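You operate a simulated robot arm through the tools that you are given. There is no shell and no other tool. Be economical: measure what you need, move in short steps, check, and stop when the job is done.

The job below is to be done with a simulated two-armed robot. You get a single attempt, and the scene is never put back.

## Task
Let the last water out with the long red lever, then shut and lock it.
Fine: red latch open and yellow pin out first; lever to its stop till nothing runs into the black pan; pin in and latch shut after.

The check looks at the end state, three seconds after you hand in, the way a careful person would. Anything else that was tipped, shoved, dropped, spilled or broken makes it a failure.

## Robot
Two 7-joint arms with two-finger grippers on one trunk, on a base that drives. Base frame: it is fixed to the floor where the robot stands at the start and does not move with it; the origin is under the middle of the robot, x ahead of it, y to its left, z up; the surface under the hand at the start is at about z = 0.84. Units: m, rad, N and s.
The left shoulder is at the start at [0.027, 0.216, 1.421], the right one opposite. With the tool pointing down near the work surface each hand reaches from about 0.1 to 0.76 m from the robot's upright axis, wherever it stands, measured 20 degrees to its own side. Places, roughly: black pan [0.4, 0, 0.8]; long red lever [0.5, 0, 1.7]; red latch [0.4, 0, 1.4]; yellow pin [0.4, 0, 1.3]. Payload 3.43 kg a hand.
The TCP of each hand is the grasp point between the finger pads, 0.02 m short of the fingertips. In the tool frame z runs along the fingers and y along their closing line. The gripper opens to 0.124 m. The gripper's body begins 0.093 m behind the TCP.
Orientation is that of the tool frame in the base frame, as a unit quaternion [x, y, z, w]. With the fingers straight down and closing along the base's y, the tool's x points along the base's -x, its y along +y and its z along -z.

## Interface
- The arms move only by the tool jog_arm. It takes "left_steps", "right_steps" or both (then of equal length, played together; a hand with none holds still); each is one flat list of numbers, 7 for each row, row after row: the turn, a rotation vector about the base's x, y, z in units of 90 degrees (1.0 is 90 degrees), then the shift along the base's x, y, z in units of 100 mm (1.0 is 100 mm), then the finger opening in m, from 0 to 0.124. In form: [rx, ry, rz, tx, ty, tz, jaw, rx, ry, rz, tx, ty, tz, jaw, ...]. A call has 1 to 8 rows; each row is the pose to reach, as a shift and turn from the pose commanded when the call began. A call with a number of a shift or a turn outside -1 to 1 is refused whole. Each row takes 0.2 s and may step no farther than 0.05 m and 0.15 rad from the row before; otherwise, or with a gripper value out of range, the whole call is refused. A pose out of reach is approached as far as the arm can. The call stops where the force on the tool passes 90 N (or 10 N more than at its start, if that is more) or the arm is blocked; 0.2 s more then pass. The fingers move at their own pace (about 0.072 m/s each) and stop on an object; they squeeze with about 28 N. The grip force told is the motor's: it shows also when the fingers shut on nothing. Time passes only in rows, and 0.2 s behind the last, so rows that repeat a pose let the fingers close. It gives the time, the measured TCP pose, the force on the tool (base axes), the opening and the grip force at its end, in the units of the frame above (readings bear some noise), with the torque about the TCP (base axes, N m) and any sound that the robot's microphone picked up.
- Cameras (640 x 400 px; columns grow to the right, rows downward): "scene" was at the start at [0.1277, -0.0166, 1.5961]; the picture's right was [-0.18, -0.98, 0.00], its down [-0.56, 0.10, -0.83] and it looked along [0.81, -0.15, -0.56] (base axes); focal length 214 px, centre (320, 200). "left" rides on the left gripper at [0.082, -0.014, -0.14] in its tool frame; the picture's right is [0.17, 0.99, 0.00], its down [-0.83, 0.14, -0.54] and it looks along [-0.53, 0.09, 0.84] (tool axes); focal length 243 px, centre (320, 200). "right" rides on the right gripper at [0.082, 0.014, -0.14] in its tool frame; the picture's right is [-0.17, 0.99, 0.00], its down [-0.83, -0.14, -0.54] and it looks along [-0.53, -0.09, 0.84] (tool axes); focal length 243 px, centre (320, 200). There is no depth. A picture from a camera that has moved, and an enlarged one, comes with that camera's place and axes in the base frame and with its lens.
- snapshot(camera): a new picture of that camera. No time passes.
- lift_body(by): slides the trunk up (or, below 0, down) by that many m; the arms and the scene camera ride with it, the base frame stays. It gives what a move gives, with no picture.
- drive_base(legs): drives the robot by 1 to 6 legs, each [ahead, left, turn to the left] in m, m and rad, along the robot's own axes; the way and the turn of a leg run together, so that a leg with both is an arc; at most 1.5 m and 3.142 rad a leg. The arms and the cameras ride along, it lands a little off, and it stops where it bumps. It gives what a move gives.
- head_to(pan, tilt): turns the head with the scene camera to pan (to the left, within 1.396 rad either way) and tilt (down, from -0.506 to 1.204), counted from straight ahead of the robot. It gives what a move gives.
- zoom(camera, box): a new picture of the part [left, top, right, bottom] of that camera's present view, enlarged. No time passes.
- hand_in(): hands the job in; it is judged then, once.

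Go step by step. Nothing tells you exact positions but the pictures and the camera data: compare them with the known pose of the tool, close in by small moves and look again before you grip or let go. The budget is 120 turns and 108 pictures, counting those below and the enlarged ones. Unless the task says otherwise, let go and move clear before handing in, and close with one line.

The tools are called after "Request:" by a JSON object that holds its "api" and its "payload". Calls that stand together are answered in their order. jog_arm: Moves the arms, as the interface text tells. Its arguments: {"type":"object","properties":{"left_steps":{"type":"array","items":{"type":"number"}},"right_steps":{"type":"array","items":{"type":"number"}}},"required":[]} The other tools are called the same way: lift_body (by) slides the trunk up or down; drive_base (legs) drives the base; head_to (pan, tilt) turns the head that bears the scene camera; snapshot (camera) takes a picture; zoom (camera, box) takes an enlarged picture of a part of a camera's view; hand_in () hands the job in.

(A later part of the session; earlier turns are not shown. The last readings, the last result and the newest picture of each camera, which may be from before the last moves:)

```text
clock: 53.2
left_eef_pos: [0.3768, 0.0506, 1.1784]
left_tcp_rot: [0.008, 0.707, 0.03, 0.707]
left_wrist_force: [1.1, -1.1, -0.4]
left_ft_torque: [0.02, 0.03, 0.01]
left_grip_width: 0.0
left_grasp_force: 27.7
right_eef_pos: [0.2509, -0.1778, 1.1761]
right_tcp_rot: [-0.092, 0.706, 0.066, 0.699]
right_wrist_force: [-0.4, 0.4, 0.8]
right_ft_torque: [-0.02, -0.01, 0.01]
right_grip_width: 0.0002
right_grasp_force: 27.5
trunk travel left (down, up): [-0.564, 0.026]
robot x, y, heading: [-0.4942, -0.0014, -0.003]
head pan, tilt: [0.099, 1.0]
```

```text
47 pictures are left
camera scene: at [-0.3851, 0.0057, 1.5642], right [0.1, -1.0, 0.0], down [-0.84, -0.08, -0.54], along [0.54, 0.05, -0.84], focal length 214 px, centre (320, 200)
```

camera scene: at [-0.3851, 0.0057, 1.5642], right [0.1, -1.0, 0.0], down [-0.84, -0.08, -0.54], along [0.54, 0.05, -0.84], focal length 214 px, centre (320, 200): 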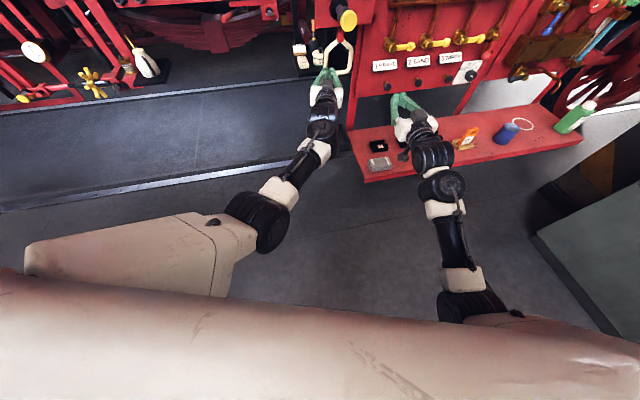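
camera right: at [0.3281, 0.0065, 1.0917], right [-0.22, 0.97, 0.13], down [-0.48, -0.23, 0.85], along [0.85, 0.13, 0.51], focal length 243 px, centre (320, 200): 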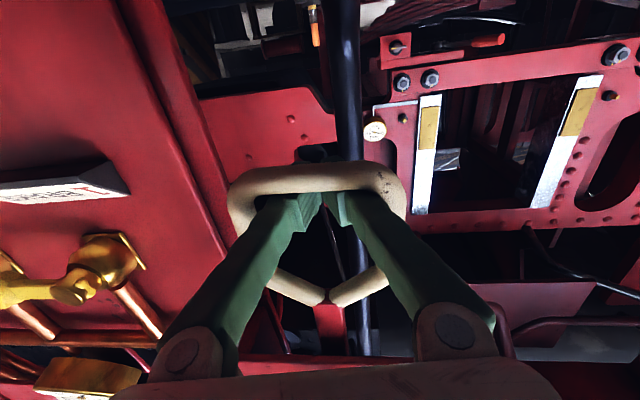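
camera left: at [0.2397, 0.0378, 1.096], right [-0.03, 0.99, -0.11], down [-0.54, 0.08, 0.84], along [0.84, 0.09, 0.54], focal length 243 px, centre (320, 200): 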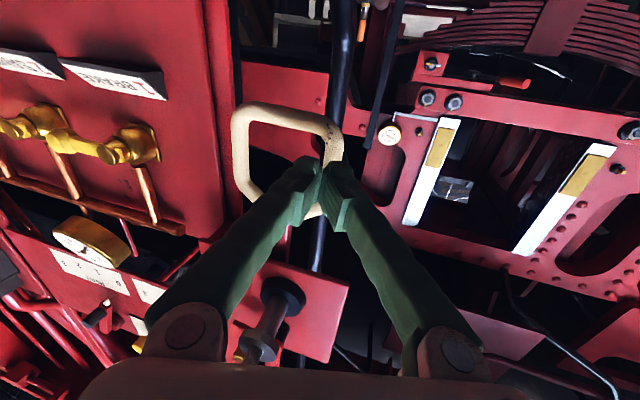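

Nothing visible touches; the left arm is just poor when reaching across the midline. I'll pull both hands back a little and shift the base 0.2 m to the right, so the loop lies straight ahead of the left shoulder.

Request:
{"api": "jog_arm", "payload": {"left_steps": [0, 0, 0, -0.25, 0.2, 0, 0.0, 0, 0, 0, -0.5, 0.4, 0, 0.0], "right_steps": [0, 0, 0, -0.3, 0, 0.2, 0.0, 0, 0, 0, -0.6, 0, 0.4, 0.0]}}

Request:
{"api": "drive_base", "payload": {"legs": [[0, -0.2, 0]]}}

Request:
{"api": "head_to", "payload": {"pan": 0.3, "tilt": 0.6}}

Request:
{"api": "snapshot", "payload": {"camera": "scene"}}

```text
clock: 53.9
left_eef_pos: [0.324, 0.0881, 1.1796]
left_tcp_rot: [0.008, 0.707, 0.028, 0.707]
left_wrist_force: [0.0, 0.3, 0.4]
left_ft_torque: [-0.02, 0.03, 0.01]
left_grip_width: 0.0
left_grasp_force: 28.5
right_eef_pos: [0.1911, -0.1775, 1.2163]
right_tcp_rot: [-0.092, 0.706, 0.065, 0.699]
right_wrist_force: [-0.6, -0.6, 0.1]
right_ft_torque: [0.02, 0.03, -0.02]
right_grip_width: 0.0001
right_grasp_force: 28.2
trunk travel left (down, up): [-0.564, 0.026]
robot x, y, heading: [-0.4924, 0.0015, -0.002]
head pan, tilt: [0.099, 1.0]
```

```text
clock: 57.2
left_eef_pos: [0.3264, -0.1132, 1.1788]
left_tcp_rot: [0.008, 0.707, 0.03, 0.707]
left_wrist_force: [0.0, -1.1, 0.2]
left_ft_torque: [-0.01, 0.0, 0.01]
left_grip_width: 0.0
left_grasp_force: 27.6
right_eef_pos: [0.191, -0.38, 1.2148]
right_tcp_rot: [-0.09, 0.706, 0.065, 0.699]
right_wrist_force: [0.4, 0.3, 0.6]
right_ft_torque: [0.0, -0.01, 0.03]
right_grip_width: 0.0003
right_grasp_force: 27.7
trunk travel left (down, up): [-0.564, 0.026]
robot x, y, heading: [-0.4967, -0.2022, -0.009]
head pan, tilt: [0.099, 1.0]
```

```text
clock: 58.0
left_eef_pos: [0.3271, -0.1138, 1.179]
left_tcp_rot: [0.008, 0.707, 0.029, 0.707]
left_wrist_force: [0.0, -1.1, 1.0]
left_ft_torque: [-0.03, 0.03, 0.02]
left_grip_width: 0.0002
left_grasp_force: 27.9
right_eef_pos: [0.1912, -0.3789, 1.2133]
right_tcp_rot: [-0.091, 0.706, 0.066, 0.699]
right_wrist_force: [0.3, -0.2, 0.2]
right_ft_torque: [0.02, -0.03, -0.01]
right_grip_width: 0.0001
right_grasp_force: 28.2
trunk travel left (down, up): [-0.564, 0.026]
robot x, y, heading: [-0.4941, -0.1998, -0.004]
head pan, tilt: [0.3, 0.6]
```

```text
46 pictures are left
camera scene: at [-0.3708, -0.177, 1.596], right [0.29, -0.96, 0.0], down [-0.54, -0.16, -0.82], along [0.79, 0.24, -0.57], focal length 214 px, centre (320, 200)
```

scene: 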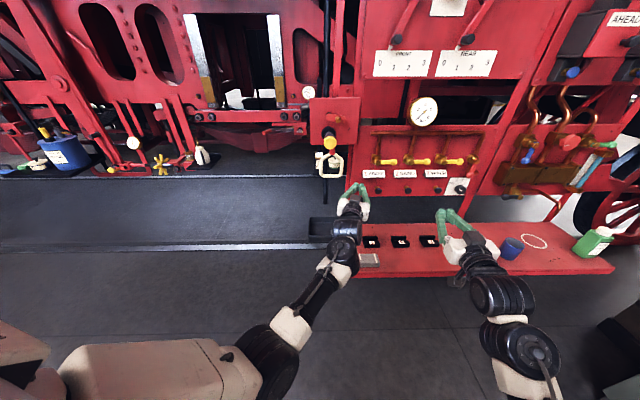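

Now I'll bring the left fingers over to the loop line and check.

Request:
{"api": "jog_arm", "payload": {"left_steps": [0, 0, 0, 0, 0.3, 0.05, 0.0, 0, 0, 0, 0, 0.6, 0.1, 0.0, 0, 0, 0, 0, 1.0, 0.15, 0.0]}}

Request:
{"api": "jog_arm", "payload": {"left_steps": [0, 0, 0, 0.15, 0.3, 0, 0.0, 0, 0, 0, 0.3, 0.3, 0, 0.0]}}

Request:
{"api": "snapshot", "payload": {"camera": "left"}}

Request:
{"api": "zoom", "payload": {"camera": "scene", "box": [280, 100, 400, 240]}}

```text
clock: 58.8
left_eef_pos: [0.3265, -0.0124, 1.1953]
left_tcp_rot: [0.008, 0.707, 0.029, 0.707]
left_wrist_force: [0.1, 0.6, 0.4]
left_ft_torque: [0.01, -0.03, -0.04]
left_grip_width: 0.0001
left_grasp_force: 28.1
right_eef_pos: [0.1911, -0.3797, 1.2136]
right_tcp_rot: [-0.091, 0.707, 0.065, 0.699]
right_wrist_force: [-0.3, 0.9, 0.3]
right_ft_torque: [-0.03, 0.0, 0.0]
right_grip_width: 0.0
right_grasp_force: 27.5
trunk travel left (down, up): [-0.564, 0.026]
robot x, y, heading: [-0.5002, -0.2035, -0.0]
head pan, tilt: [0.3, 0.6]
```

```text
clock: 59.4
left_eef_pos: [0.3572, 0.0175, 1.1964]
left_tcp_rot: [0.008, 0.707, 0.029, 0.707]
left_wrist_force: [0.0, 0.1, 0.2]
left_ft_torque: [0.01, 0.02, 0.02]
left_grip_width: 0.0
left_grasp_force: 27.9
right_eef_pos: [0.1916, -0.3808, 1.2134]
right_tcp_rot: [-0.091, 0.707, 0.066, 0.699]
right_wrist_force: [0.5, -0.5, 0.8]
right_ft_torque: [0.01, -0.01, 0.03]
right_grip_width: 0.0
right_grasp_force: 28.1
trunk travel left (down, up): [-0.564, 0.026]
robot x, y, heading: [-0.4934, -0.1979, -0.006]
head pan, tilt: [0.3, 0.6]
```

```text
45 pictures are left
camera left: at [0.2191, 0.0034, 1.1135], right [-0.03, 0.99, -0.11], down [-0.54, 0.08, 0.84], along [0.84, 0.08, 0.54], focal length 243 px, centre (320, 200)
```

left: 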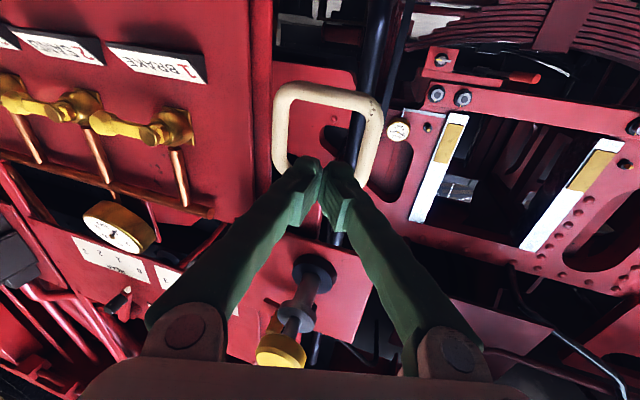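

```text
2.86 times, centred on (340, 170) of scene
camera zoom: at [-0.3702, -0.1773, 1.5961], right [0.29, -0.96, 0.0], down [-0.54, -0.16, -0.82], along [0.79, 0.24, -0.57], focal length 613 px, centre (263, 286)
```

zoom: 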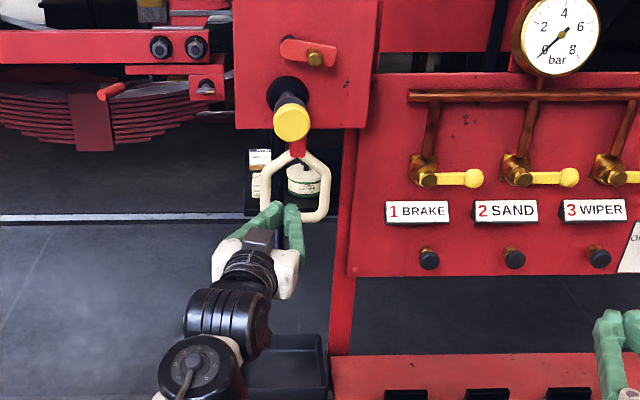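

The fingers are lined up. I'll insert the left fingers to TCP x about 0.45.

Request:
{"api": "jog_arm", "payload": {"left_steps": [0, 0, 0, 0.3, 0.02, -0.08, 0.0, 0, 0, 0, 0.6, 0.04, -0.1, 0.0, 0, 0, 0, 0.93, 0.04, -0.1, 0.0]}}

Request:
{"api": "snapshot", "payload": {"camera": "left"}}

```text
clock: 60.2
left_eef_pos: [0.4494, 0.0193, 1.185]
left_tcp_rot: [0.008, 0.707, 0.03, 0.706]
left_wrist_force: [-0.3, -0.1, -0.8]
left_ft_torque: [0.01, -0.07, 0.01]
left_grip_width: 0.0
left_grasp_force: 28.6
right_eef_pos: [0.1915, -0.3808, 1.2144]
right_tcp_rot: [-0.091, 0.707, 0.065, 0.699]
right_wrist_force: [1.4, -0.2, -0.1]
right_ft_torque: [-0.05, -0.02, 0.01]
right_grip_width: 0.0
right_grasp_force: 27.8
trunk travel left (down, up): [-0.564, 0.026]
robot x, y, heading: [-0.4971, -0.2034, -0.008]
head pan, tilt: [0.3, 0.6]
```

```text
43 pictures are left
camera left: at [0.3112, 0.0057, 1.1027], right [-0.03, 0.99, -0.11], down [-0.54, 0.08, 0.84], along [0.84, 0.09, 0.54], focal length 243 px, centre (320, 200)
```

left: 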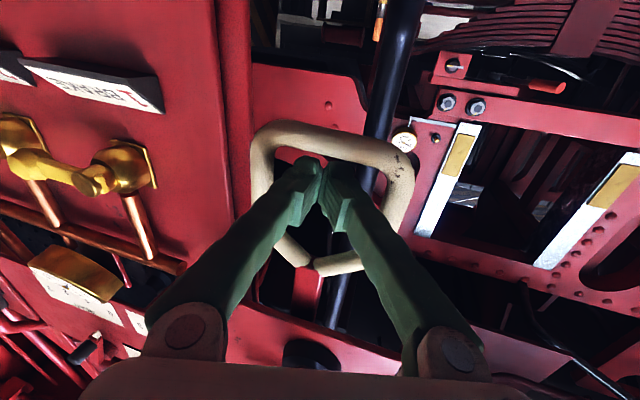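

The tips are at the loop plane. I'll go 2 cm deeper and pull left in small rows.

Request:
{"api": "jog_arm", "payload": {"left_steps": [0, 0, 0, 0.2, 0, 0, 0.0, 0, 0, 0, 0.2, 0.15, 0, 0.0, 0, 0, 0, 0.2, 0.3, 0, 0.0, 0, 0, 0, 0.2, 0.45, 0, 0.0, 0, 0, 0, 0.2, 0.55, 0, 0.0]}}

Request:
{"api": "snapshot", "payload": {"camera": "left"}}

Request:
{"api": "zoom", "payload": {"camera": "scene", "box": [270, 80, 390, 240]}}

```text
clock: 61.4
left_eef_pos: [0.4696, 0.0743, 1.1859]
left_tcp_rot: [0.01, 0.706, 0.028, 0.707]
left_wrist_force: [-7.7, -8.9, 1.5]
left_ft_torque: [0.04, 0.1, 0.72]
left_grip_width: 0.0001
left_grasp_force: 28.0
right_eef_pos: [0.1894, -0.3829, 1.2153]
right_tcp_rot: [-0.093, 0.706, 0.066, 0.699]
right_wrist_force: [0.0, 0.3, 0.7]
right_ft_torque: [-0.02, 0.05, 0.01]
right_grip_width: 0.0
right_grasp_force: 28.1
trunk travel left (down, up): [-0.564, 0.026]
robot x, y, heading: [-0.4989, -0.1992, -0.012]
head pan, tilt: [0.3, 0.6]
```

```text
42 pictures are left
camera left: at [0.3307, 0.0607, 1.1031], right [-0.03, 0.99, -0.11], down [-0.54, 0.08, 0.84], along [0.84, 0.08, 0.54], focal length 243 px, centre (320, 200)
```

left: 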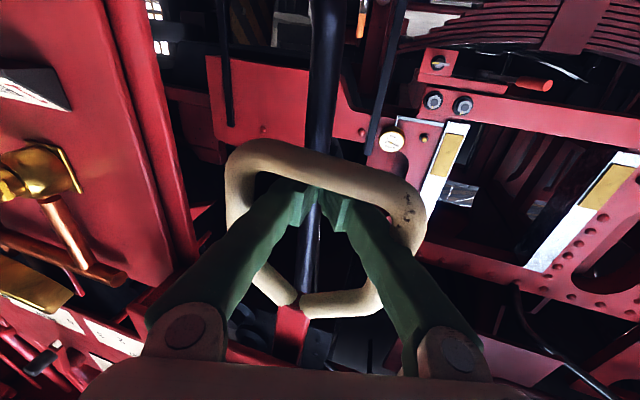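

```text
2.50 times, centred on (330, 160) of scene
camera zoom: at [-0.3726, -0.1788, 1.5963], right [0.29, -0.96, 0.0], down [-0.54, -0.16, -0.83], along [0.79, 0.24, -0.56], focal length 536 px, centre (295, 300)
```

zoom: 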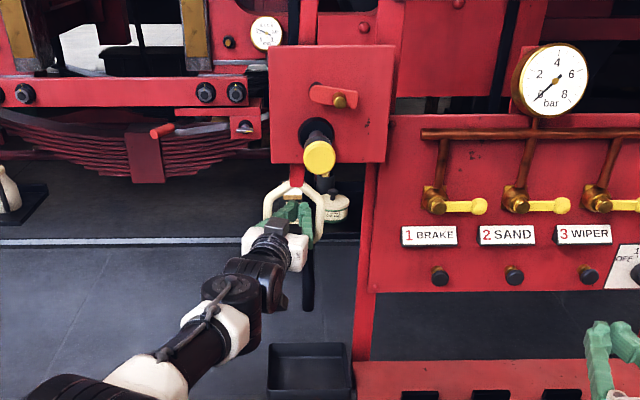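

The lever swings left smoothly with about 9 N. I'll continue 10 cm, following the board plane.

Request:
{"api": "jog_arm", "payload": {"left_steps": [0, 0, 0, -0.05, 0.2, 0, 0.0, 0, 0, 0, -0.1, 0.4, 0, 0.0, 0, 0, 0, -0.15, 0.6, 0, 0.0, 0, 0, 0, -0.2, 0.8, 0, 0.0, 0, 0, 0, -0.25, 1.0, 0, 0.0]}}

Request:
{"api": "snapshot", "payload": {"camera": "left"}}

Request:
{"api": "zoom", "payload": {"camera": "scene", "box": [250, 60, 390, 260]}}

```text
clock: 62.6
left_eef_pos: [0.4414, 0.1728, 1.1933]
left_tcp_rot: [0.01, 0.703, 0.029, 0.711]
left_wrist_force: [-6.7, -13.9, 19.3]
left_ft_torque: [0.48, 1.22, 0.98]
left_grip_width: 0.0
left_grasp_force: 28.2
right_eef_pos: [0.187, -0.3823, 1.2168]
right_tcp_rot: [-0.091, 0.705, 0.066, 0.7]
right_wrist_force: [0.4, 1.1, 0.5]
right_ft_torque: [0.02, -0.02, -0.02]
right_grip_width: 0.0
right_grasp_force: 28.2
trunk travel left (down, up): [-0.564, 0.026]
robot x, y, heading: [-0.4965, -0.2041, -0.002]
head pan, tilt: [0.3, 0.6]
```

```text
40 pictures are left
camera left: at [0.3043, 0.1596, 1.1099], right [-0.03, 0.99, -0.11], down [-0.55, 0.08, 0.83], along [0.83, 0.08, 0.55], focal length 243 px, centre (320, 200)
```

left: 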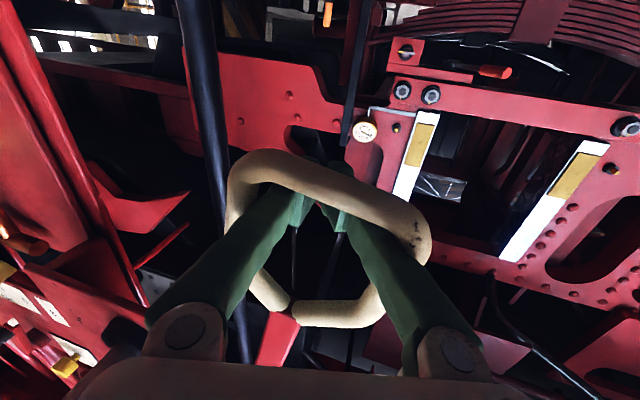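

```text
2.00 times, centred on (320, 160) of scene
camera zoom: at [-0.3759, -0.1803, 1.597], right [0.29, -0.96, 0.0], down [-0.54, -0.16, -0.83], along [0.79, 0.24, -0.56], focal length 429 px, centre (320, 280)
```

zoom: 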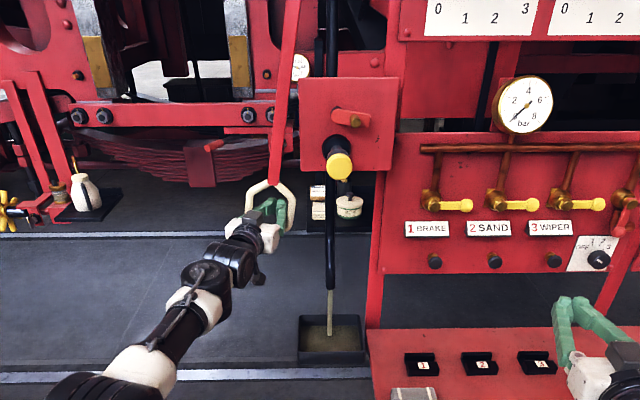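

Water is running from the hose into the pan. I'll keep going to the lever's stop, rising slightly with the arc.

Request:
{"api": "jog_arm", "payload": {"left_steps": [0, 0, 0, -0.03, 0.12, 0.1, 0.0, 0, 0, 0, -0.06, 0.25, 0.14, 0.0, 0, 0, 0, -0.09, 0.37, 0.18, 0.0, 0, 0, 0, -0.12, 0.5, 0.22, 0.0]}}

Request:
{"api": "zoom", "payload": {"camera": "scene", "box": [250, 60, 390, 260]}}

```text
clock: 63.6
left_eef_pos: [0.4378, 0.1767, 1.1944]
left_tcp_rot: [0.031, 0.714, 0.012, 0.699]
left_wrist_force: [-7.4, -86.5, -23.7]
left_ft_torque: [-0.75, -1.31, 5.11]
left_grip_width: 0.0002
left_grasp_force: 28.1
right_eef_pos: [0.1915, -0.3982, 1.2079]
right_tcp_rot: [-0.085, 0.708, 0.068, 0.698]
right_wrist_force: [-0.2, -0.5, 0.9]
right_ft_torque: [-0.01, -0.04, 0.01]
right_grip_width: 0.0
right_grasp_force: 27.8
trunk travel left (down, up): [-0.564, 0.026]
robot x, y, heading: [-0.4951, -0.2006, -0.01]
head pan, tilt: [0.3, 0.6]
```

```text
2.00 times, centred on (320, 160) of scene
camera zoom: at [-0.3675, -0.1948, 1.5953], right [0.29, -0.96, -0.01], down [-0.54, -0.15, -0.83], along [0.79, 0.24, -0.56], focal length 429 px, centre (320, 280)
```

zoom: 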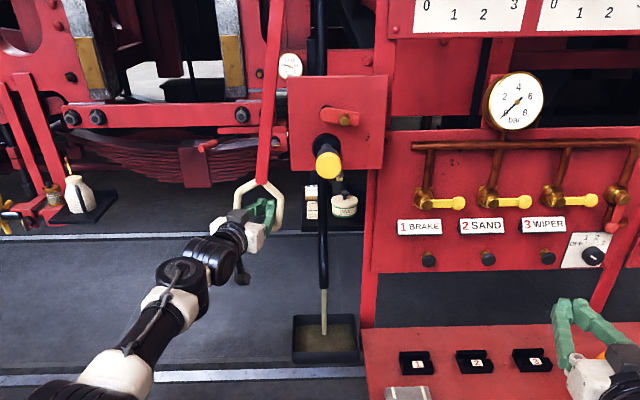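

It's at the stop (86 N). I'll ease off to a light hold and wait for the flow to end.

Request:
{"api": "jog_arm", "payload": {"left_steps": [0, 0, 0, 0.03, -0.15, -0.05, 0.0, 0, 0, 0, 0.06, -0.32, -0.1, 0.0, 0, 0, 0, 0.06, -0.32, -0.1, 0.0, 0, 0, 0, 0.06, -0.32, -0.1, 0.0, 0, 0, 0, 0.06, -0.32, -0.1, 0.0, 0, 0, 0, 0.06, -0.32, -0.1, 0.0, 0, 0, 0, 0.06, -0.32, -0.1, 0.0, 0, 0, 0, 0.06, -0.32, -0.1, 0.0]}}

Request:
{"api": "zoom", "payload": {"camera": "scene", "box": [250, 60, 390, 260]}}

```text
clock: 65.4
left_eef_pos: [0.4386, 0.178, 1.197]
left_tcp_rot: [0.016, 0.708, 0.023, 0.706]
left_wrist_force: [-18.4, -41.5, -17.9]
left_ft_torque: [0.01, -1.2, 2.95]
left_grip_width: 0.0
left_grasp_force: 27.1
right_eef_pos: [0.1896, -0.3861, 1.2129]
right_tcp_rot: [-0.09, 0.706, 0.067, 0.699]
right_wrist_force: [-0.8, -0.3, 0.0]
right_ft_torque: [0.01, -0.01, 0.0]
right_grip_width: 0.0
right_grasp_force: 27.5
trunk travel left (down, up): [-0.564, 0.026]
robot x, y, heading: [-0.4964, -0.2033, -0.006]
head pan, tilt: [0.3, 0.6]
```

```text
2.00 times, centred on (320, 160) of scene
camera zoom: at [-0.3716, -0.1842, 1.5962], right [0.29, -0.96, 0.0], down [-0.54, -0.16, -0.83], along [0.79, 0.24, -0.56], focal length 429 px, centre (320, 280)
```

zoom: 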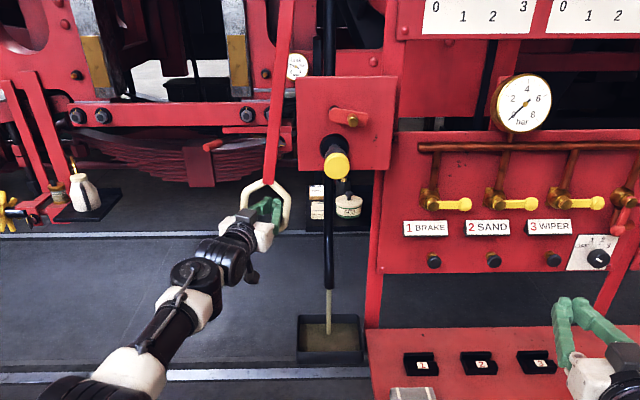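

Still running. I'll keep holding the lever at its stop.

Request:
{"api": "jog_arm", "payload": {"left_steps": [0, 0, 0, 0, 0, 0, 0, 0, 0, 0, 0, 0, 0, 0, 0, 0, 0, 0, 0, 0, 0, 0, 0, 0, 0, 0, 0, 0, 0, 0, 0, 0, 0, 0, 0, 0, 0, 0, 0, 0, 0, 0, 0, 0, 0, 0, 0, 0, 0, 0, 0, 0, 0, 0, 0, 0]}}

Request:
{"api": "jog_arm", "payload": {"left_steps": [0, 0, 0, 0, 0, 0, 0, 0, 0, 0, 0, 0, 0, 0, 0, 0, 0, 0, 0, 0, 0, 0, 0, 0, 0, 0, 0, 0, 0, 0, 0, 0, 0, 0, 0, 0, 0, 0, 0, 0, 0, 0, 0, 0, 0, 0, 0, 0, 0, 0, 0, 0, 0, 0, 0, 0]}}

Request:
{"api": "zoom", "payload": {"camera": "scene", "box": [300, 160, 380, 260]}}

```text
clock: 67.2
left_eef_pos: [0.4387, 0.1776, 1.1968]
left_tcp_rot: [0.016, 0.707, 0.024, 0.706]
left_wrist_force: [-16.0, -42.1, -15.2]
left_ft_torque: [0.07, -1.08, 2.91]
left_grip_width: 0.0
left_grasp_force: 27.6
right_eef_pos: [0.1895, -0.3857, 1.2132]
right_tcp_rot: [-0.09, 0.706, 0.066, 0.699]
right_wrist_force: [-1.3, -0.3, -0.3]
right_ft_torque: [-0.01, 0.01, 0.02]
right_grip_width: 0.0
right_grasp_force: 27.8
trunk travel left (down, up): [-0.564, 0.026]
robot x, y, heading: [-0.4955, -0.2017, -0.009]
head pan, tilt: [0.3, 0.6]
```

```text
clock: 69.0
left_eef_pos: [0.4409, 0.179, 1.1972]
left_tcp_rot: [0.017, 0.707, 0.023, 0.706]
left_wrist_force: [-10.7, -42.0, -11.1]
left_ft_torque: [0.22, -0.77, 2.75]
left_grip_width: 0.0
left_grasp_force: 27.7
right_eef_pos: [0.1896, -0.387, 1.214]
right_tcp_rot: [-0.09, 0.706, 0.068, 0.699]
right_wrist_force: [0.3, -0.3, -0.3]
right_ft_torque: [0.02, 0.04, -0.04]
right_grip_width: 0.0004
right_grasp_force: 27.7
trunk travel left (down, up): [-0.564, 0.026]
robot x, y, heading: [-0.4962, -0.1997, -0.007]
head pan, tilt: [0.3, 0.6]
```

```text
4.00 times, centred on (340, 210) of scene
camera zoom: at [-0.3714, -0.1847, 1.5963], right [0.29, -0.96, 0.0], down [-0.54, -0.16, -0.83], along [0.79, 0.24, -0.56], focal length 858 px, centre (240, 160)
```

zoom: 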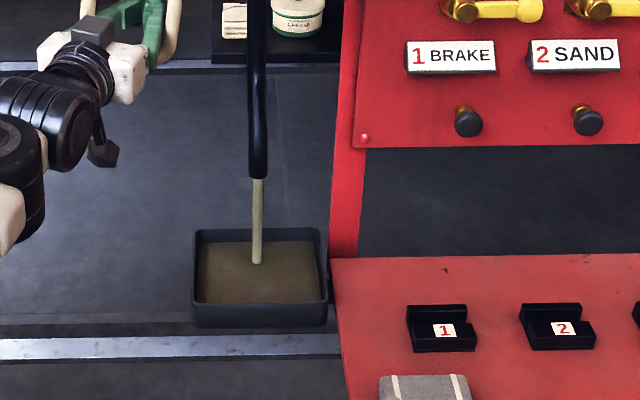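

Water still runs. I'll hold on longer before the next look.

Request:
{"api": "jog_arm", "payload": {"left_steps": [0, 0, 0, 0, 0, 0, 0, 0, 0, 0, 0, 0, 0, 0, 0, 0, 0, 0, 0, 0, 0, 0, 0, 0, 0, 0, 0, 0, 0, 0, 0, 0, 0, 0, 0, 0, 0, 0, 0, 0, 0, 0, 0, 0, 0, 0, 0, 0, 0, 0, 0, 0, 0, 0, 0, 0]}}

Request:
{"api": "jog_arm", "payload": {"left_steps": [0, 0, 0, 0, 0, 0, 0, 0, 0, 0, 0, 0, 0, 0, 0, 0, 0, 0, 0, 0, 0, 0, 0, 0, 0, 0, 0, 0, 0, 0, 0, 0, 0, 0, 0, 0, 0, 0, 0, 0, 0, 0, 0, 0, 0, 0, 0, 0, 0, 0, 0, 0, 0, 0, 0, 0]}}

Request:
{"api": "jog_arm", "payload": {"left_steps": [0, 0, 0, 0, 0, 0, 0, 0, 0, 0, 0, 0, 0, 0, 0, 0, 0, 0, 0, 0, 0, 0, 0, 0, 0, 0, 0, 0, 0, 0, 0, 0, 0, 0, 0, 0, 0, 0, 0, 0, 0, 0, 0, 0, 0, 0, 0, 0, 0, 0, 0, 0, 0, 0, 0, 0]}}

Request:
{"api": "jog_arm", "payload": {"left_steps": [0, 0, 0, 0, 0, 0, 0, 0, 0, 0, 0, 0, 0, 0, 0, 0, 0, 0, 0, 0, 0, 0, 0, 0, 0, 0, 0, 0, 0, 0, 0, 0, 0, 0, 0, 0, 0, 0, 0, 0, 0, 0, 0, 0, 0, 0, 0, 0, 0, 0, 0, 0, 0, 0, 0, 0]}}

Request:
{"api": "zoom", "payload": {"camera": "scene", "box": [300, 160, 380, 260]}}

```text
clock: 70.8
left_eef_pos: [0.4398, 0.1786, 1.1967]
left_tcp_rot: [0.015, 0.707, 0.024, 0.707]
left_wrist_force: [-7.5, -41.5, -5.7]
left_ft_torque: [0.36, -0.44, 2.66]
left_grip_width: 0.0001
left_grasp_force: 27.5
right_eef_pos: [0.1898, -0.3871, 1.2136]
right_tcp_rot: [-0.091, 0.706, 0.067, 0.699]
right_wrist_force: [-0.3, 0.1, 0.0]
right_ft_torque: [-0.05, -0.02, 0.0]
right_grip_width: 0.0003
right_grasp_force: 28.0
trunk travel left (down, up): [-0.564, 0.026]
robot x, y, heading: [-0.4978, -0.1956, -0.005]
head pan, tilt: [0.3, 0.6]
```

```text
clock: 72.6
left_eef_pos: [0.4401, 0.1782, 1.1965]
left_tcp_rot: [0.016, 0.707, 0.025, 0.706]
left_wrist_force: [-8.2, -41.4, -3.9]
left_ft_torque: [0.4, -0.35, 2.61]
left_grip_width: 0.0
left_grasp_force: 27.6
right_eef_pos: [0.1896, -0.3854, 1.2144]
right_tcp_rot: [-0.089, 0.706, 0.068, 0.699]
right_wrist_force: [0.0, -0.7, -0.4]
right_ft_torque: [0.04, 0.02, 0.03]
right_grip_width: 0.0
right_grasp_force: 27.3
trunk travel left (down, up): [-0.564, 0.026]
robot x, y, heading: [-0.4935, -0.2007, -0.003]
head pan, tilt: [0.3, 0.6]
```

```text
clock: 74.4
left_eef_pos: [0.4406, 0.1786, 1.1971]
left_tcp_rot: [0.017, 0.707, 0.024, 0.706]
left_wrist_force: [-9.3, -41.3, -4.1]
left_ft_torque: [0.36, -0.37, 2.65]
left_grip_width: 0.0003
left_grasp_force: 27.7
right_eef_pos: [0.1893, -0.3872, 1.213]
right_tcp_rot: [-0.09, 0.706, 0.068, 0.699]
right_wrist_force: [1.4, -0.1, -0.2]
right_ft_torque: [-0.01, 0.06, -0.04]
right_grip_width: 0.0
right_grasp_force: 28.3
trunk travel left (down, up): [-0.564, 0.026]
robot x, y, heading: [-0.4957, -0.2024, -0.006]
head pan, tilt: [0.3, 0.6]
```

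```text
clock: 76.2
left_eef_pos: [0.4395, 0.1793, 1.1966]
left_tcp_rot: [0.016, 0.707, 0.025, 0.706]
left_wrist_force: [-10.2, -41.2, -5.6]
left_ft_torque: [0.33, -0.47, 2.65]
left_grip_width: 0.0
left_grasp_force: 27.8
right_eef_pos: [0.1893, -0.386, 1.2128]
right_tcp_rot: [-0.091, 0.706, 0.068, 0.699]
right_wrist_force: [-0.2, 0.3, -0.3]
right_ft_torque: [-0.01, -0.02, 0.02]
right_grip_width: 0.0002
right_grasp_force: 27.7
trunk travel left (down, up): [-0.564, 0.026]
robot x, y, heading: [-0.4939, -0.2033, -0.007]
head pan, tilt: [0.3, 0.6]
```

```text
4.00 times, centred on (340, 210) of scene
camera zoom: at [-0.372, -0.185, 1.5963], right [0.29, -0.96, 0.0], down [-0.54, -0.16, -0.83], along [0.79, 0.24, -0.56], focal length 858 px, centre (240, 160)
```

zoom: 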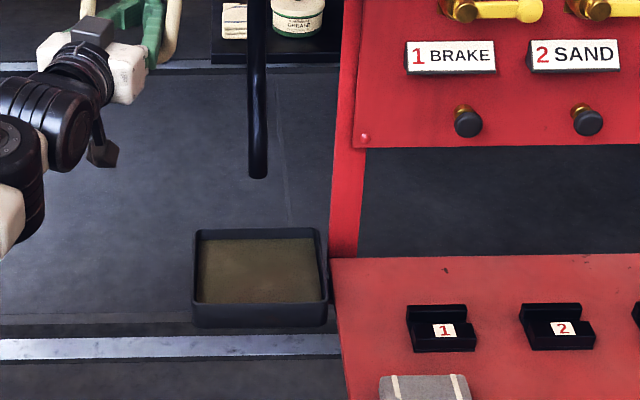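

The flow has stopped. I'll bring the lever back to the right along the same path.

Request:
{"api": "jog_arm", "payload": {"left_steps": [0, 0, 0, 0.04, -0.25, -0.03, 0.0, 0, 0, 0, 0.08, -0.5, -0.06, 0.0, 0, 0, 0, 0.14, -0.75, -0.08, 0.0, 0, 0, 0, 0.2, -1.0, -0.1, 0.0]}}

Request:
{"api": "jog_arm", "payload": {"left_steps": [0, 0, 0, 0.05, -0.2, -0.0, 0.0, 0, 0, 0, 0.1, -0.4, -0.0, 0.0, 0, 0, 0, 0.12, -0.6, -0.0, 0.0, 0, 0, 0, 0.12, -0.75, 0, 0.0]}}

Request:
{"api": "zoom", "payload": {"camera": "scene", "box": [280, 90, 380, 210]}}

Request:
{"api": "snapshot", "payload": {"camera": "left"}}

```text
clock: 77.2
left_eef_pos: [0.461, 0.094, 1.1868]
left_tcp_rot: [0.009, 0.707, 0.028, 0.707]
left_wrist_force: [0.5, 2.7, 0.9]
left_ft_torque: [0.03, -0.02, -0.09]
left_grip_width: 0.0
left_grasp_force: 28.0
right_eef_pos: [0.1908, -0.3803, 1.2151]
right_tcp_rot: [-0.091, 0.707, 0.065, 0.699]
right_wrist_force: [-0.2, 0.7, 0.6]
right_ft_torque: [-0.01, -0.02, 0.01]
right_grip_width: 0.0001
right_grasp_force: 28.1
trunk travel left (down, up): [-0.564, 0.026]
robot x, y, heading: [-0.4957, -0.201, -0.004]
head pan, tilt: [0.3, 0.6]
```

```text
clock: 78.2
left_eef_pos: [0.472, 0.0171, 1.1863]
left_tcp_rot: [0.008, 0.707, 0.028, 0.707]
left_wrist_force: [1.4, 6.2, 0.7]
left_ft_torque: [-0.03, 0.02, -0.01]
left_grip_width: 0.0003
left_grasp_force: 28.2
right_eef_pos: [0.1915, -0.3805, 1.2138]
right_tcp_rot: [-0.091, 0.707, 0.065, 0.699]
right_wrist_force: [-0.3, -0.3, -0.1]
right_ft_torque: [-0.01, 0.02, 0.02]
right_grip_width: 0.0
right_grasp_force: 27.7
trunk travel left (down, up): [-0.564, 0.026]
robot x, y, heading: [-0.4946, -0.1991, -0.004]
head pan, tilt: [0.3, 0.6]
```

```text
3.33 times, centred on (330, 150) of scene
camera zoom: at [-0.3704, -0.1766, 1.5961], right [0.29, -0.96, 0.0], down [-0.54, -0.16, -0.82], along [0.79, 0.24, -0.57], focal length 715 px, centre (287, 367)
```

zoom: 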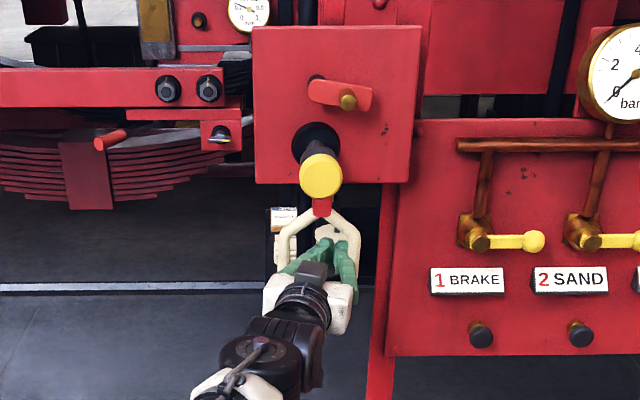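

```text
33 pictures are left
camera left: at [0.3335, 0.0037, 1.1035], right [-0.03, 0.99, -0.11], down [-0.54, 0.08, 0.84], along [0.84, 0.08, 0.54], focal length 243 px, centre (320, 200)
```

left: 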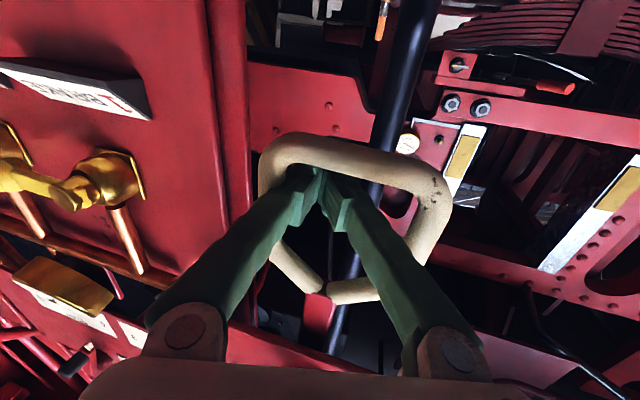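

The loop centre is near y = 0.035, and it started near -0.004. I'll push further right in small steps toward the closed stop.

Request:
{"api": "jog_arm", "payload": {"left_steps": [0, 0, 0, 0.0, -0.1, 0, 0.0, 0, 0, 0, 0.0, -0.2, 0, 0.0, 0, 0, 0, 0.0, -0.3, 0, 0.0, 0, 0, 0, 0, -0.4, 0, 0.0, 0, 0, 0, 0, -0.45, 0, 0.0]}}

Request:
{"api": "zoom", "payload": {"camera": "scene", "box": [280, 90, 380, 210]}}

```text
clock: 79.4
left_eef_pos: [0.4704, -0.0147, 1.1855]
left_tcp_rot: [0.005, 0.707, 0.031, 0.707]
left_wrist_force: [1.5, 26.3, 0.3]
left_ft_torque: [-0.29, 0.02, -0.1]
left_grip_width: 0.0
left_grasp_force: 28.0
right_eef_pos: [0.1915, -0.376, 1.2151]
right_tcp_rot: [-0.094, 0.707, 0.065, 0.698]
right_wrist_force: [-0.5, -0.1, -0.4]
right_ft_torque: [0.0, -0.03, 0.0]
right_grip_width: 0.0001
right_grasp_force: 27.8
trunk travel left (down, up): [-0.564, 0.026]
robot x, y, heading: [-0.4921, -0.2016, -0.006]
head pan, tilt: [0.3, 0.6]
```

```text
3.33 times, centred on (330, 150) of scene
camera zoom: at [-0.3707, -0.1709, 1.596], right [0.29, -0.96, 0.0], down [-0.54, -0.17, -0.82], along [0.79, 0.24, -0.57], focal length 715 px, centre (287, 367)
```

zoom: 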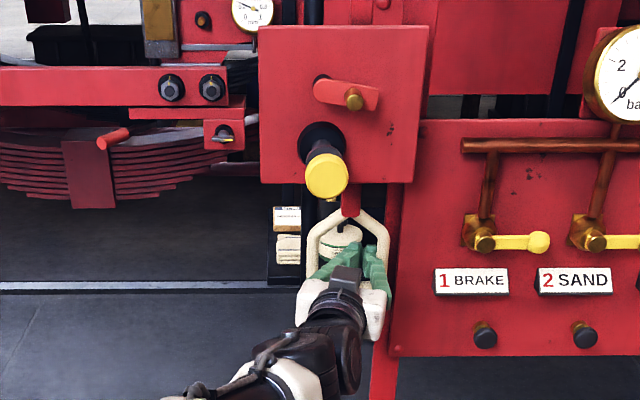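

It now resists at 26 N, which is likely the closed stop. I'll press slightly more to be sure.

Request:
{"api": "jog_arm", "payload": {"left_steps": [0, 0, 0, 0.0, -0.1, 0, 0.0, 0, 0, 0, 0.0, -0.15, 0, 0.0, 0, 0, 0, 0.0, -0.15, 0, 0.0]}}

Request:
{"api": "snapshot", "payload": {"camera": "left"}}

```text
clock: 80.2
left_eef_pos: [0.4686, -0.0163, 1.1857]
left_tcp_rot: [-0.001, 0.708, 0.04, 0.705]
left_wrist_force: [0.1, 48.2, -0.7]
left_ft_torque: [-0.47, 0.0, -0.11]
left_grip_width: 0.0
left_grasp_force: 28.2
right_eef_pos: [0.1918, -0.3715, 1.2158]
right_tcp_rot: [-0.094, 0.707, 0.065, 0.698]
right_wrist_force: [-0.4, -0.6, -0.1]
right_ft_torque: [-0.02, 0.01, 0.05]
right_grip_width: 0.0
right_grasp_force: 27.8
trunk travel left (down, up): [-0.564, 0.026]
robot x, y, heading: [-0.4963, -0.198, -0.003]
head pan, tilt: [0.3, 0.6]
```

```text
31 pictures are left
camera left: at [0.3316, -0.0336, 1.1028], right [-0.06, 0.99, -0.11], down [-0.54, 0.06, 0.84], along [0.84, 0.11, 0.53], focal length 243 px, centre (320, 200)
```

left: 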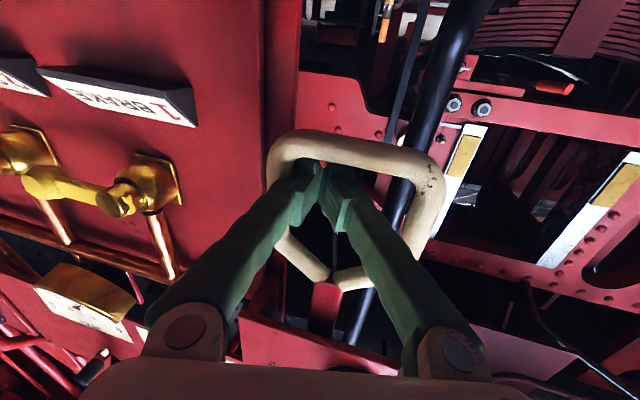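

It's firmly at the closed stop. I'll centre the fingers, withdraw, and raise the left hand toward the knob line.

Request:
{"api": "jog_arm", "payload": {"left_steps": [0, 0, 0, 0, 0.25, 0, 0.0, 0, 0, 0, 0, 0.5, 0, 0.0, 0, 0, 0, -0.35, 0.5, 0, 0.0, 0, 0, 0, -0.7, 0.5, 0, 0.0, 0, 0, 0, -1.0, 0.5, 0, 0.0]}}

Request:
{"api": "jog_arm", "payload": {"left_steps": [0, 0, 0, -0.4, -0.1, 0.0, 0.0, 0, 0, 0, -0.8, -0.2, 0.0, 0.0, 0, 0, 0, -1.0, -0.3, 0.3, 0.0, 0, 0, 0, -1.0, -0.4, 0.7, 0.0, 0, 0, 0, -1.0, -0.4, 1.0, 0.0]}}

Request:
{"api": "jog_arm", "payload": {"left_steps": [0, 0, 0, 0.0, 0.0, 0.3, 0.0, 0, 0, 0, 0, 0, 0.55, 0.0]}}

Request:
{"api": "snapshot", "payload": {"camera": "left"}}

Request:
{"api": "zoom", "payload": {"camera": "scene", "box": [280, 90, 380, 210]}}

```text
clock: 81.0
left_eef_pos: [0.4638, 0.0347, 1.1706]
left_tcp_rot: [-0.027, 0.725, 0.029, 0.688]
left_wrist_force: [0.6, -2.9, 17.2]
left_ft_torque: [-0.14, 1.9, 0.39]
left_grip_width: 0.0
left_grasp_force: 27.8
right_eef_pos: [0.1828, -0.3794, 1.2185]
right_tcp_rot: [-0.092, 0.705, 0.064, 0.7]
right_wrist_force: [-0.7, 0.8, 0.3]
right_ft_torque: [-0.04, 0.05, -0.12]
right_grip_width: 0.0
right_grasp_force: 27.7
trunk travel left (down, up): [-0.564, 0.026]
robot x, y, heading: [-0.497, -0.2021, -0.012]
head pan, tilt: [0.3, 0.6]
stopped in row 3 (left hand): the force on the tool passed its limit at 161 N (the readings are from after the stop); the commanded pose is now the measured one
```

```text
clock: 81.3
left_eef_pos: [0.4644, 0.0419, 1.1713]
left_tcp_rot: [-0.03, 0.725, 0.044, 0.687]
left_wrist_force: [10.1, 0.3, 22.5]
left_ft_torque: [-0.15, 0.32, 0.14]
left_grip_width: 0.0061
left_grasp_force: 34.6
right_eef_pos: [0.1895, -0.3873, 1.2123]
right_tcp_rot: [-0.088, 0.708, 0.064, 0.698]
right_wrist_force: [0.0, 0.3, 0.7]
right_ft_torque: [0.01, 0.0, 0.02]
right_grip_width: 0.0
right_grasp_force: 28.3
trunk travel left (down, up): [-0.564, 0.026]
robot x, y, heading: [-0.499, -0.2035, -0.013]
head pan, tilt: [0.3, 0.6]
stopped in row 1 (left hand): the force on the tool passed its limit at 107 N (the readings are from after the stop); the commanded pose is now the measured one
```

```text
clock: 81.9
left_eef_pos: [0.4622, 0.0453, 1.2117]
left_tcp_rot: [-0.03, 0.732, 0.046, 0.679]
left_wrist_force: [-0.1, -0.5, 0.0]
left_ft_torque: [0.01, 0.02, 0.03]
left_grip_width: 0.0002
left_grasp_force: 34.2
right_eef_pos: [0.1903, -0.3854, 1.2127]
right_tcp_rot: [-0.09, 0.707, 0.064, 0.698]
right_wrist_force: [0.9, 0.0, -1.7]
right_ft_torque: [0.01, 0.03, -0.02]
right_grip_width: 0.0
right_grasp_force: 27.9
trunk travel left (down, up): [-0.564, 0.026]
robot x, y, heading: [-0.4964, -0.2009, -0.009]
head pan, tilt: [0.3, 0.6]
```

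```text
30 pictures are left
camera left: at [0.3197, 0.0177, 1.1402], right [-0.12, 0.98, -0.14], down [-0.49, 0.06, 0.87], along [0.87, 0.17, 0.47], focal length 243 px, centre (320, 200)
```

left: 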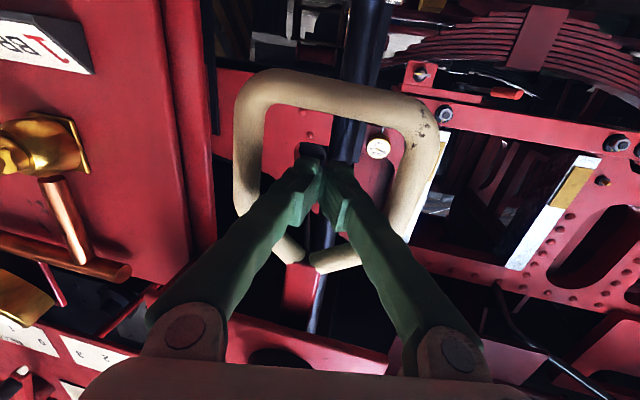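

```text
3.33 times, centred on (330, 150) of scene
camera zoom: at [-0.371, -0.1785, 1.596], right [0.28, -0.96, 0.0], down [-0.54, -0.16, -0.83], along [0.79, 0.24, -0.56], focal length 715 px, centre (287, 367)
```

zoom: 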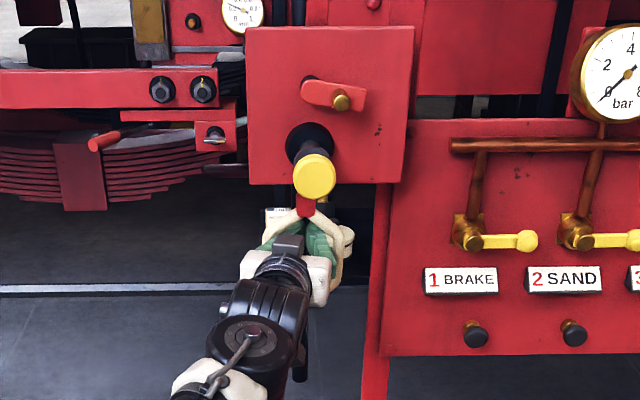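

I overshot left and the fingers jammed while pulling out; the load is gone now. The loop centre is about y = 0.045, z = 1.18, so I'll centre there and retract slowly.

Request:
{"api": "jog_arm", "payload": {"left_steps": [0, 0, 0, 0, 0.0, -0.12, 0.0, 0, 0, 0, -0.08, 0, -0.12, 0.0, 0, 0, 0, -0.16, -0.02, -0.12, 0.0, 0, 0, 0, -0.24, -0.02, -0.12, 0.0]}}

Request:
{"api": "snapshot", "payload": {"camera": "left"}}

```text
clock: 82.9
left_eef_pos: [0.4403, 0.0442, 1.2025]
left_tcp_rot: [-0.03, 0.731, 0.046, 0.68]
left_wrist_force: [-0.1, -0.8, 0.2]
left_ft_torque: [0.02, 0.0, -0.02]
left_grip_width: 0.0
left_grasp_force: 34.5
right_eef_pos: [0.1907, -0.3844, 1.2135]
right_tcp_rot: [-0.091, 0.707, 0.065, 0.698]
right_wrist_force: [0.8, -0.6, -0.8]
right_ft_torque: [0.0, -0.06, 0.0]
right_grip_width: 0.0
right_grasp_force: 27.9
trunk travel left (down, up): [-0.564, 0.026]
robot x, y, heading: [-0.4974, -0.201, -0.012]
head pan, tilt: [0.3, 0.6]
```

```text
28 pictures are left
camera left: at [0.2977, 0.0153, 1.1309], right [-0.12, 0.98, -0.14], down [-0.49, 0.07, 0.87], along [0.86, 0.17, 0.47], focal length 243 px, centre (320, 200)
```

left: 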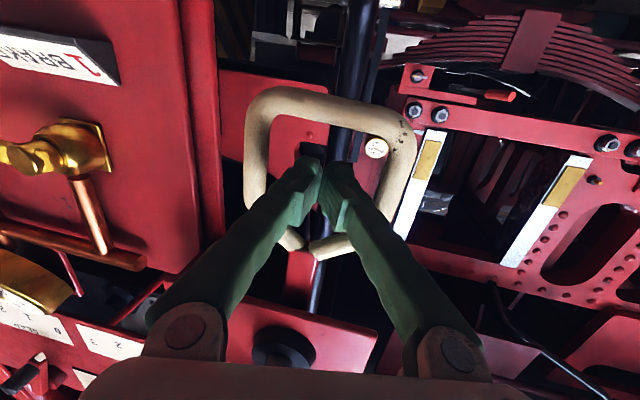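

It's free. The lever was dragged left again, so I'll push it right to the closed stop, then back off only 2 cm and withdraw.

Request:
{"api": "jog_arm", "payload": {"left_steps": [0, 0, 0, 0.06, -0.15, -0.05, 0.0, 0, 0, 0, 0.12, -0.3, -0.08, 0.0, 0, 0, 0, 0.14, -0.45, -0.1, 0.0, 0, 0, 0, 0.14, -0.6, -0.1, 0.0, 0, 0, 0, 0.14, -0.75, -0.1, 0.0, 0, 0, 0, 0.14, -0.75, -0.1, 0.0]}}

```text
clock: 84.3
left_eef_pos: [0.4537, -0.0218, 1.1899]
left_tcp_rot: [-0.035, 0.731, 0.048, 0.68]
left_wrist_force: [-3.2, 25.9, 0.8]
left_ft_torque: [-0.24, -0.04, 0.29]
left_grip_width: 0.0
left_grasp_force: 34.2
right_eef_pos: [0.1907, -0.3803, 1.2152]
right_tcp_rot: [-0.091, 0.707, 0.063, 0.698]
right_wrist_force: [0.3, 0.2, 0.0]
right_ft_torque: [-0.02, 0.0, 0.03]
right_grip_width: 0.0
right_grasp_force: 28.7
trunk travel left (down, up): [-0.564, 0.026]
robot x, y, heading: [-0.4927, -0.1997, -0.01]
head pan, tilt: [0.3, 0.6]
```

At the stop again (26 N). Now I'll back off 2 cm and withdraw in small steps.

Request:
{"api": "jog_arm", "payload": {"left_steps": [0, 0, 0, 0, 0.15, 0.0, 0.0, 0, 0, 0, 0, 0.28, 0.0, 0.0, 0, 0, 0, -0.12, 0.28, 0, 0.0, 0, 0, 0, -0.3, 0.26, 0, 0.0, 0, 0, 0, -0.55, 0.24, 0, 0.0, 0, 0, 0, -0.9, 0.2, 0, 0.0]}}

Request:
{"api": "snapshot", "payload": {"camera": "left"}}

Request:
{"api": "zoom", "payload": {"camera": "scene", "box": [280, 90, 380, 210]}}

```text
clock: 85.7
left_eef_pos: [0.361, -0.0123, 1.1947]
left_tcp_rot: [-0.031, 0.73, 0.046, 0.681]
left_wrist_force: [0.3, 0.0, -0.3]
left_ft_torque: [-0.03, 0.01, -0.02]
left_grip_width: 0.0001
left_grasp_force: 34.4
right_eef_pos: [0.1892, -0.3848, 1.2144]
right_tcp_rot: [-0.089, 0.707, 0.063, 0.699]
right_wrist_force: [0.2, 0.7, 0.5]
right_ft_torque: [0.0, 0.02, 0.0]
right_grip_width: 0.0001
right_grasp_force: 28.2
trunk travel left (down, up): [-0.564, 0.026]
robot x, y, heading: [-0.4956, -0.202, -0.01]
head pan, tilt: [0.3, 0.6]
```

```text
27 pictures are left
camera left: at [0.2195, -0.0401, 1.122], right [-0.12, 0.98, -0.14], down [-0.49, 0.07, 0.87], along [0.86, 0.17, 0.47], focal length 243 px, centre (320, 200)
```

left: 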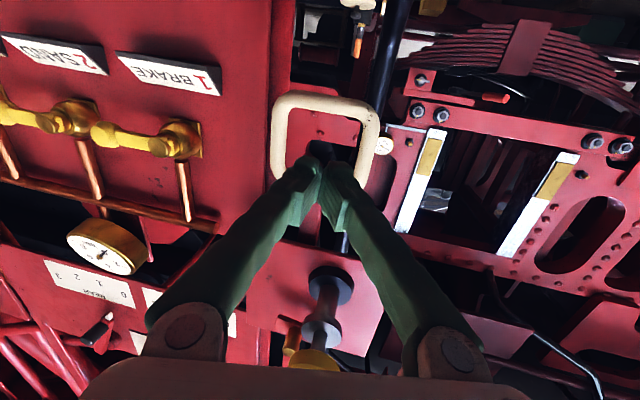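

```text
3.33 times, centred on (330, 150) of scene
camera zoom: at [-0.3717, -0.1781, 1.5963], right [0.28, -0.96, 0.0], down [-0.54, -0.16, -0.83], along [0.79, 0.23, -0.56], focal length 715 px, centre (287, 367)
```

zoom: 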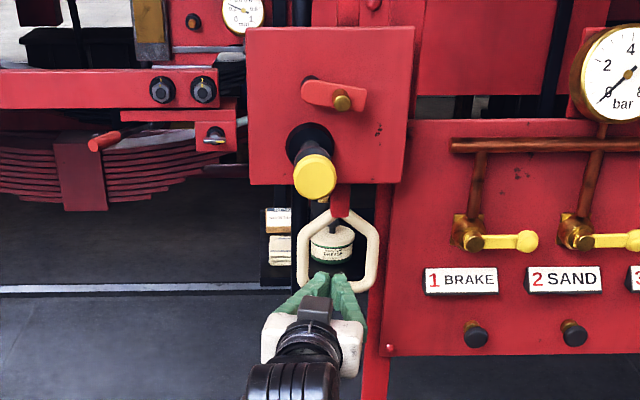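

The lever is back at its closed position. The knob face is about [0.336, -0.001, 1.343], so I'll back out and rise to line up with the pin axis.

Request:
{"api": "jog_arm", "payload": {"left_steps": [0, 0, 0, -0.4, 0, 0.0, 0.0, 0, 0, 0, -0.8, 0, 0.0, 0.0, 0, -0.02, 0.05, -1.0, 0, 0.3, 0.0, 0, -0.043, 0.1, -1.0, 0, 0.65, 0.0, 0, -0.043, 0.1, -1.0, 0, 1.0, 0.0]}}

Request:
{"api": "jog_arm", "payload": {"left_steps": [0, 0, 0, 0.0, -0.05, 0.3, 0.0, 0, 0, 0, 0.2, -0.05, 0.48, 0.0]}}

Request:
{"api": "snapshot", "payload": {"camera": "left"}}

Request:
{"api": "zoom", "payload": {"camera": "scene", "box": [280, 90, 380, 210]}}

```text
clock: 86.9
left_eef_pos: [0.263, -0.0002, 1.2923]
left_tcp_rot: [-0.085, 0.702, 0.11, 0.698]
left_wrist_force: [-0.7, 0.2, -0.6]
left_ft_torque: [0.0, -0.02, 0.01]
left_grip_width: 0.0
left_grasp_force: 34.3
right_eef_pos: [0.1908, -0.384, 1.2154]
right_tcp_rot: [-0.089, 0.707, 0.063, 0.698]
right_wrist_force: [-0.6, -0.2, 0.8]
right_ft_torque: [-0.01, 0.0, 0.0]
right_grip_width: 0.0
right_grasp_force: 27.5
trunk travel left (down, up): [-0.564, 0.026]
robot x, y, heading: [-0.4922, -0.2012, -0.016]
head pan, tilt: [0.3, 0.6]
```

```text
clock: 87.5
left_eef_pos: [0.2856, -0.0026, 1.3374]
left_tcp_rot: [-0.081, 0.701, 0.116, 0.699]
left_wrist_force: [-0.5, -1.0, 0.3]
left_ft_torque: [0.04, -0.04, -0.01]
left_grip_width: 0.0001
left_grasp_force: 34.4
right_eef_pos: [0.1913, -0.3845, 1.212]
right_tcp_rot: [-0.089, 0.708, 0.063, 0.698]
right_wrist_force: [0.0, 0.0, 0.3]
right_ft_torque: [0.04, -0.01, 0.0]
right_grip_width: 0.0002
right_grasp_force: 27.8
trunk travel left (down, up): [-0.564, 0.026]
robot x, y, heading: [-0.4934, -0.1995, -0.012]
head pan, tilt: [0.3, 0.6]
```

```text
25 pictures are left
camera left: at [0.1561, -0.0513, 1.2538], right [-0.28, 0.95, -0.12], down [-0.55, -0.06, 0.83], along [0.79, 0.29, 0.54], focal length 243 px, centre (320, 200)
```

left: 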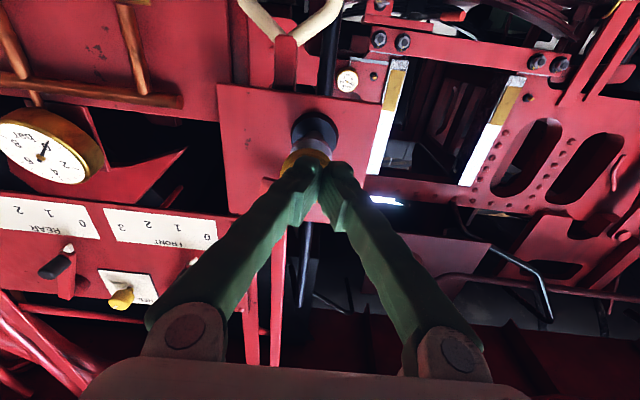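

```text
3.33 times, centred on (330, 150) of scene
camera zoom: at [-0.3688, -0.1784, 1.5961], right [0.28, -0.96, 0.0], down [-0.54, -0.16, -0.82], along [0.79, 0.23, -0.57], focal length 715 px, centre (287, 367)
```

zoom: 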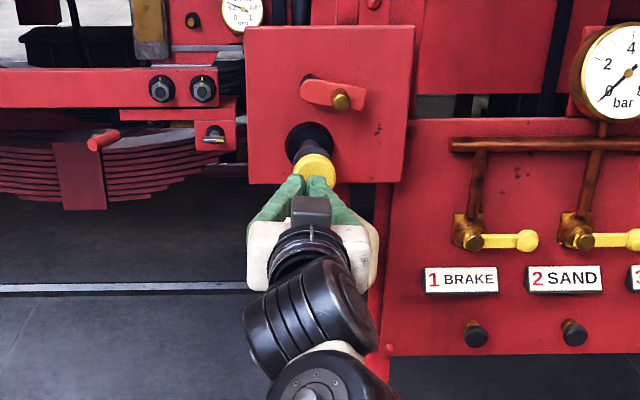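

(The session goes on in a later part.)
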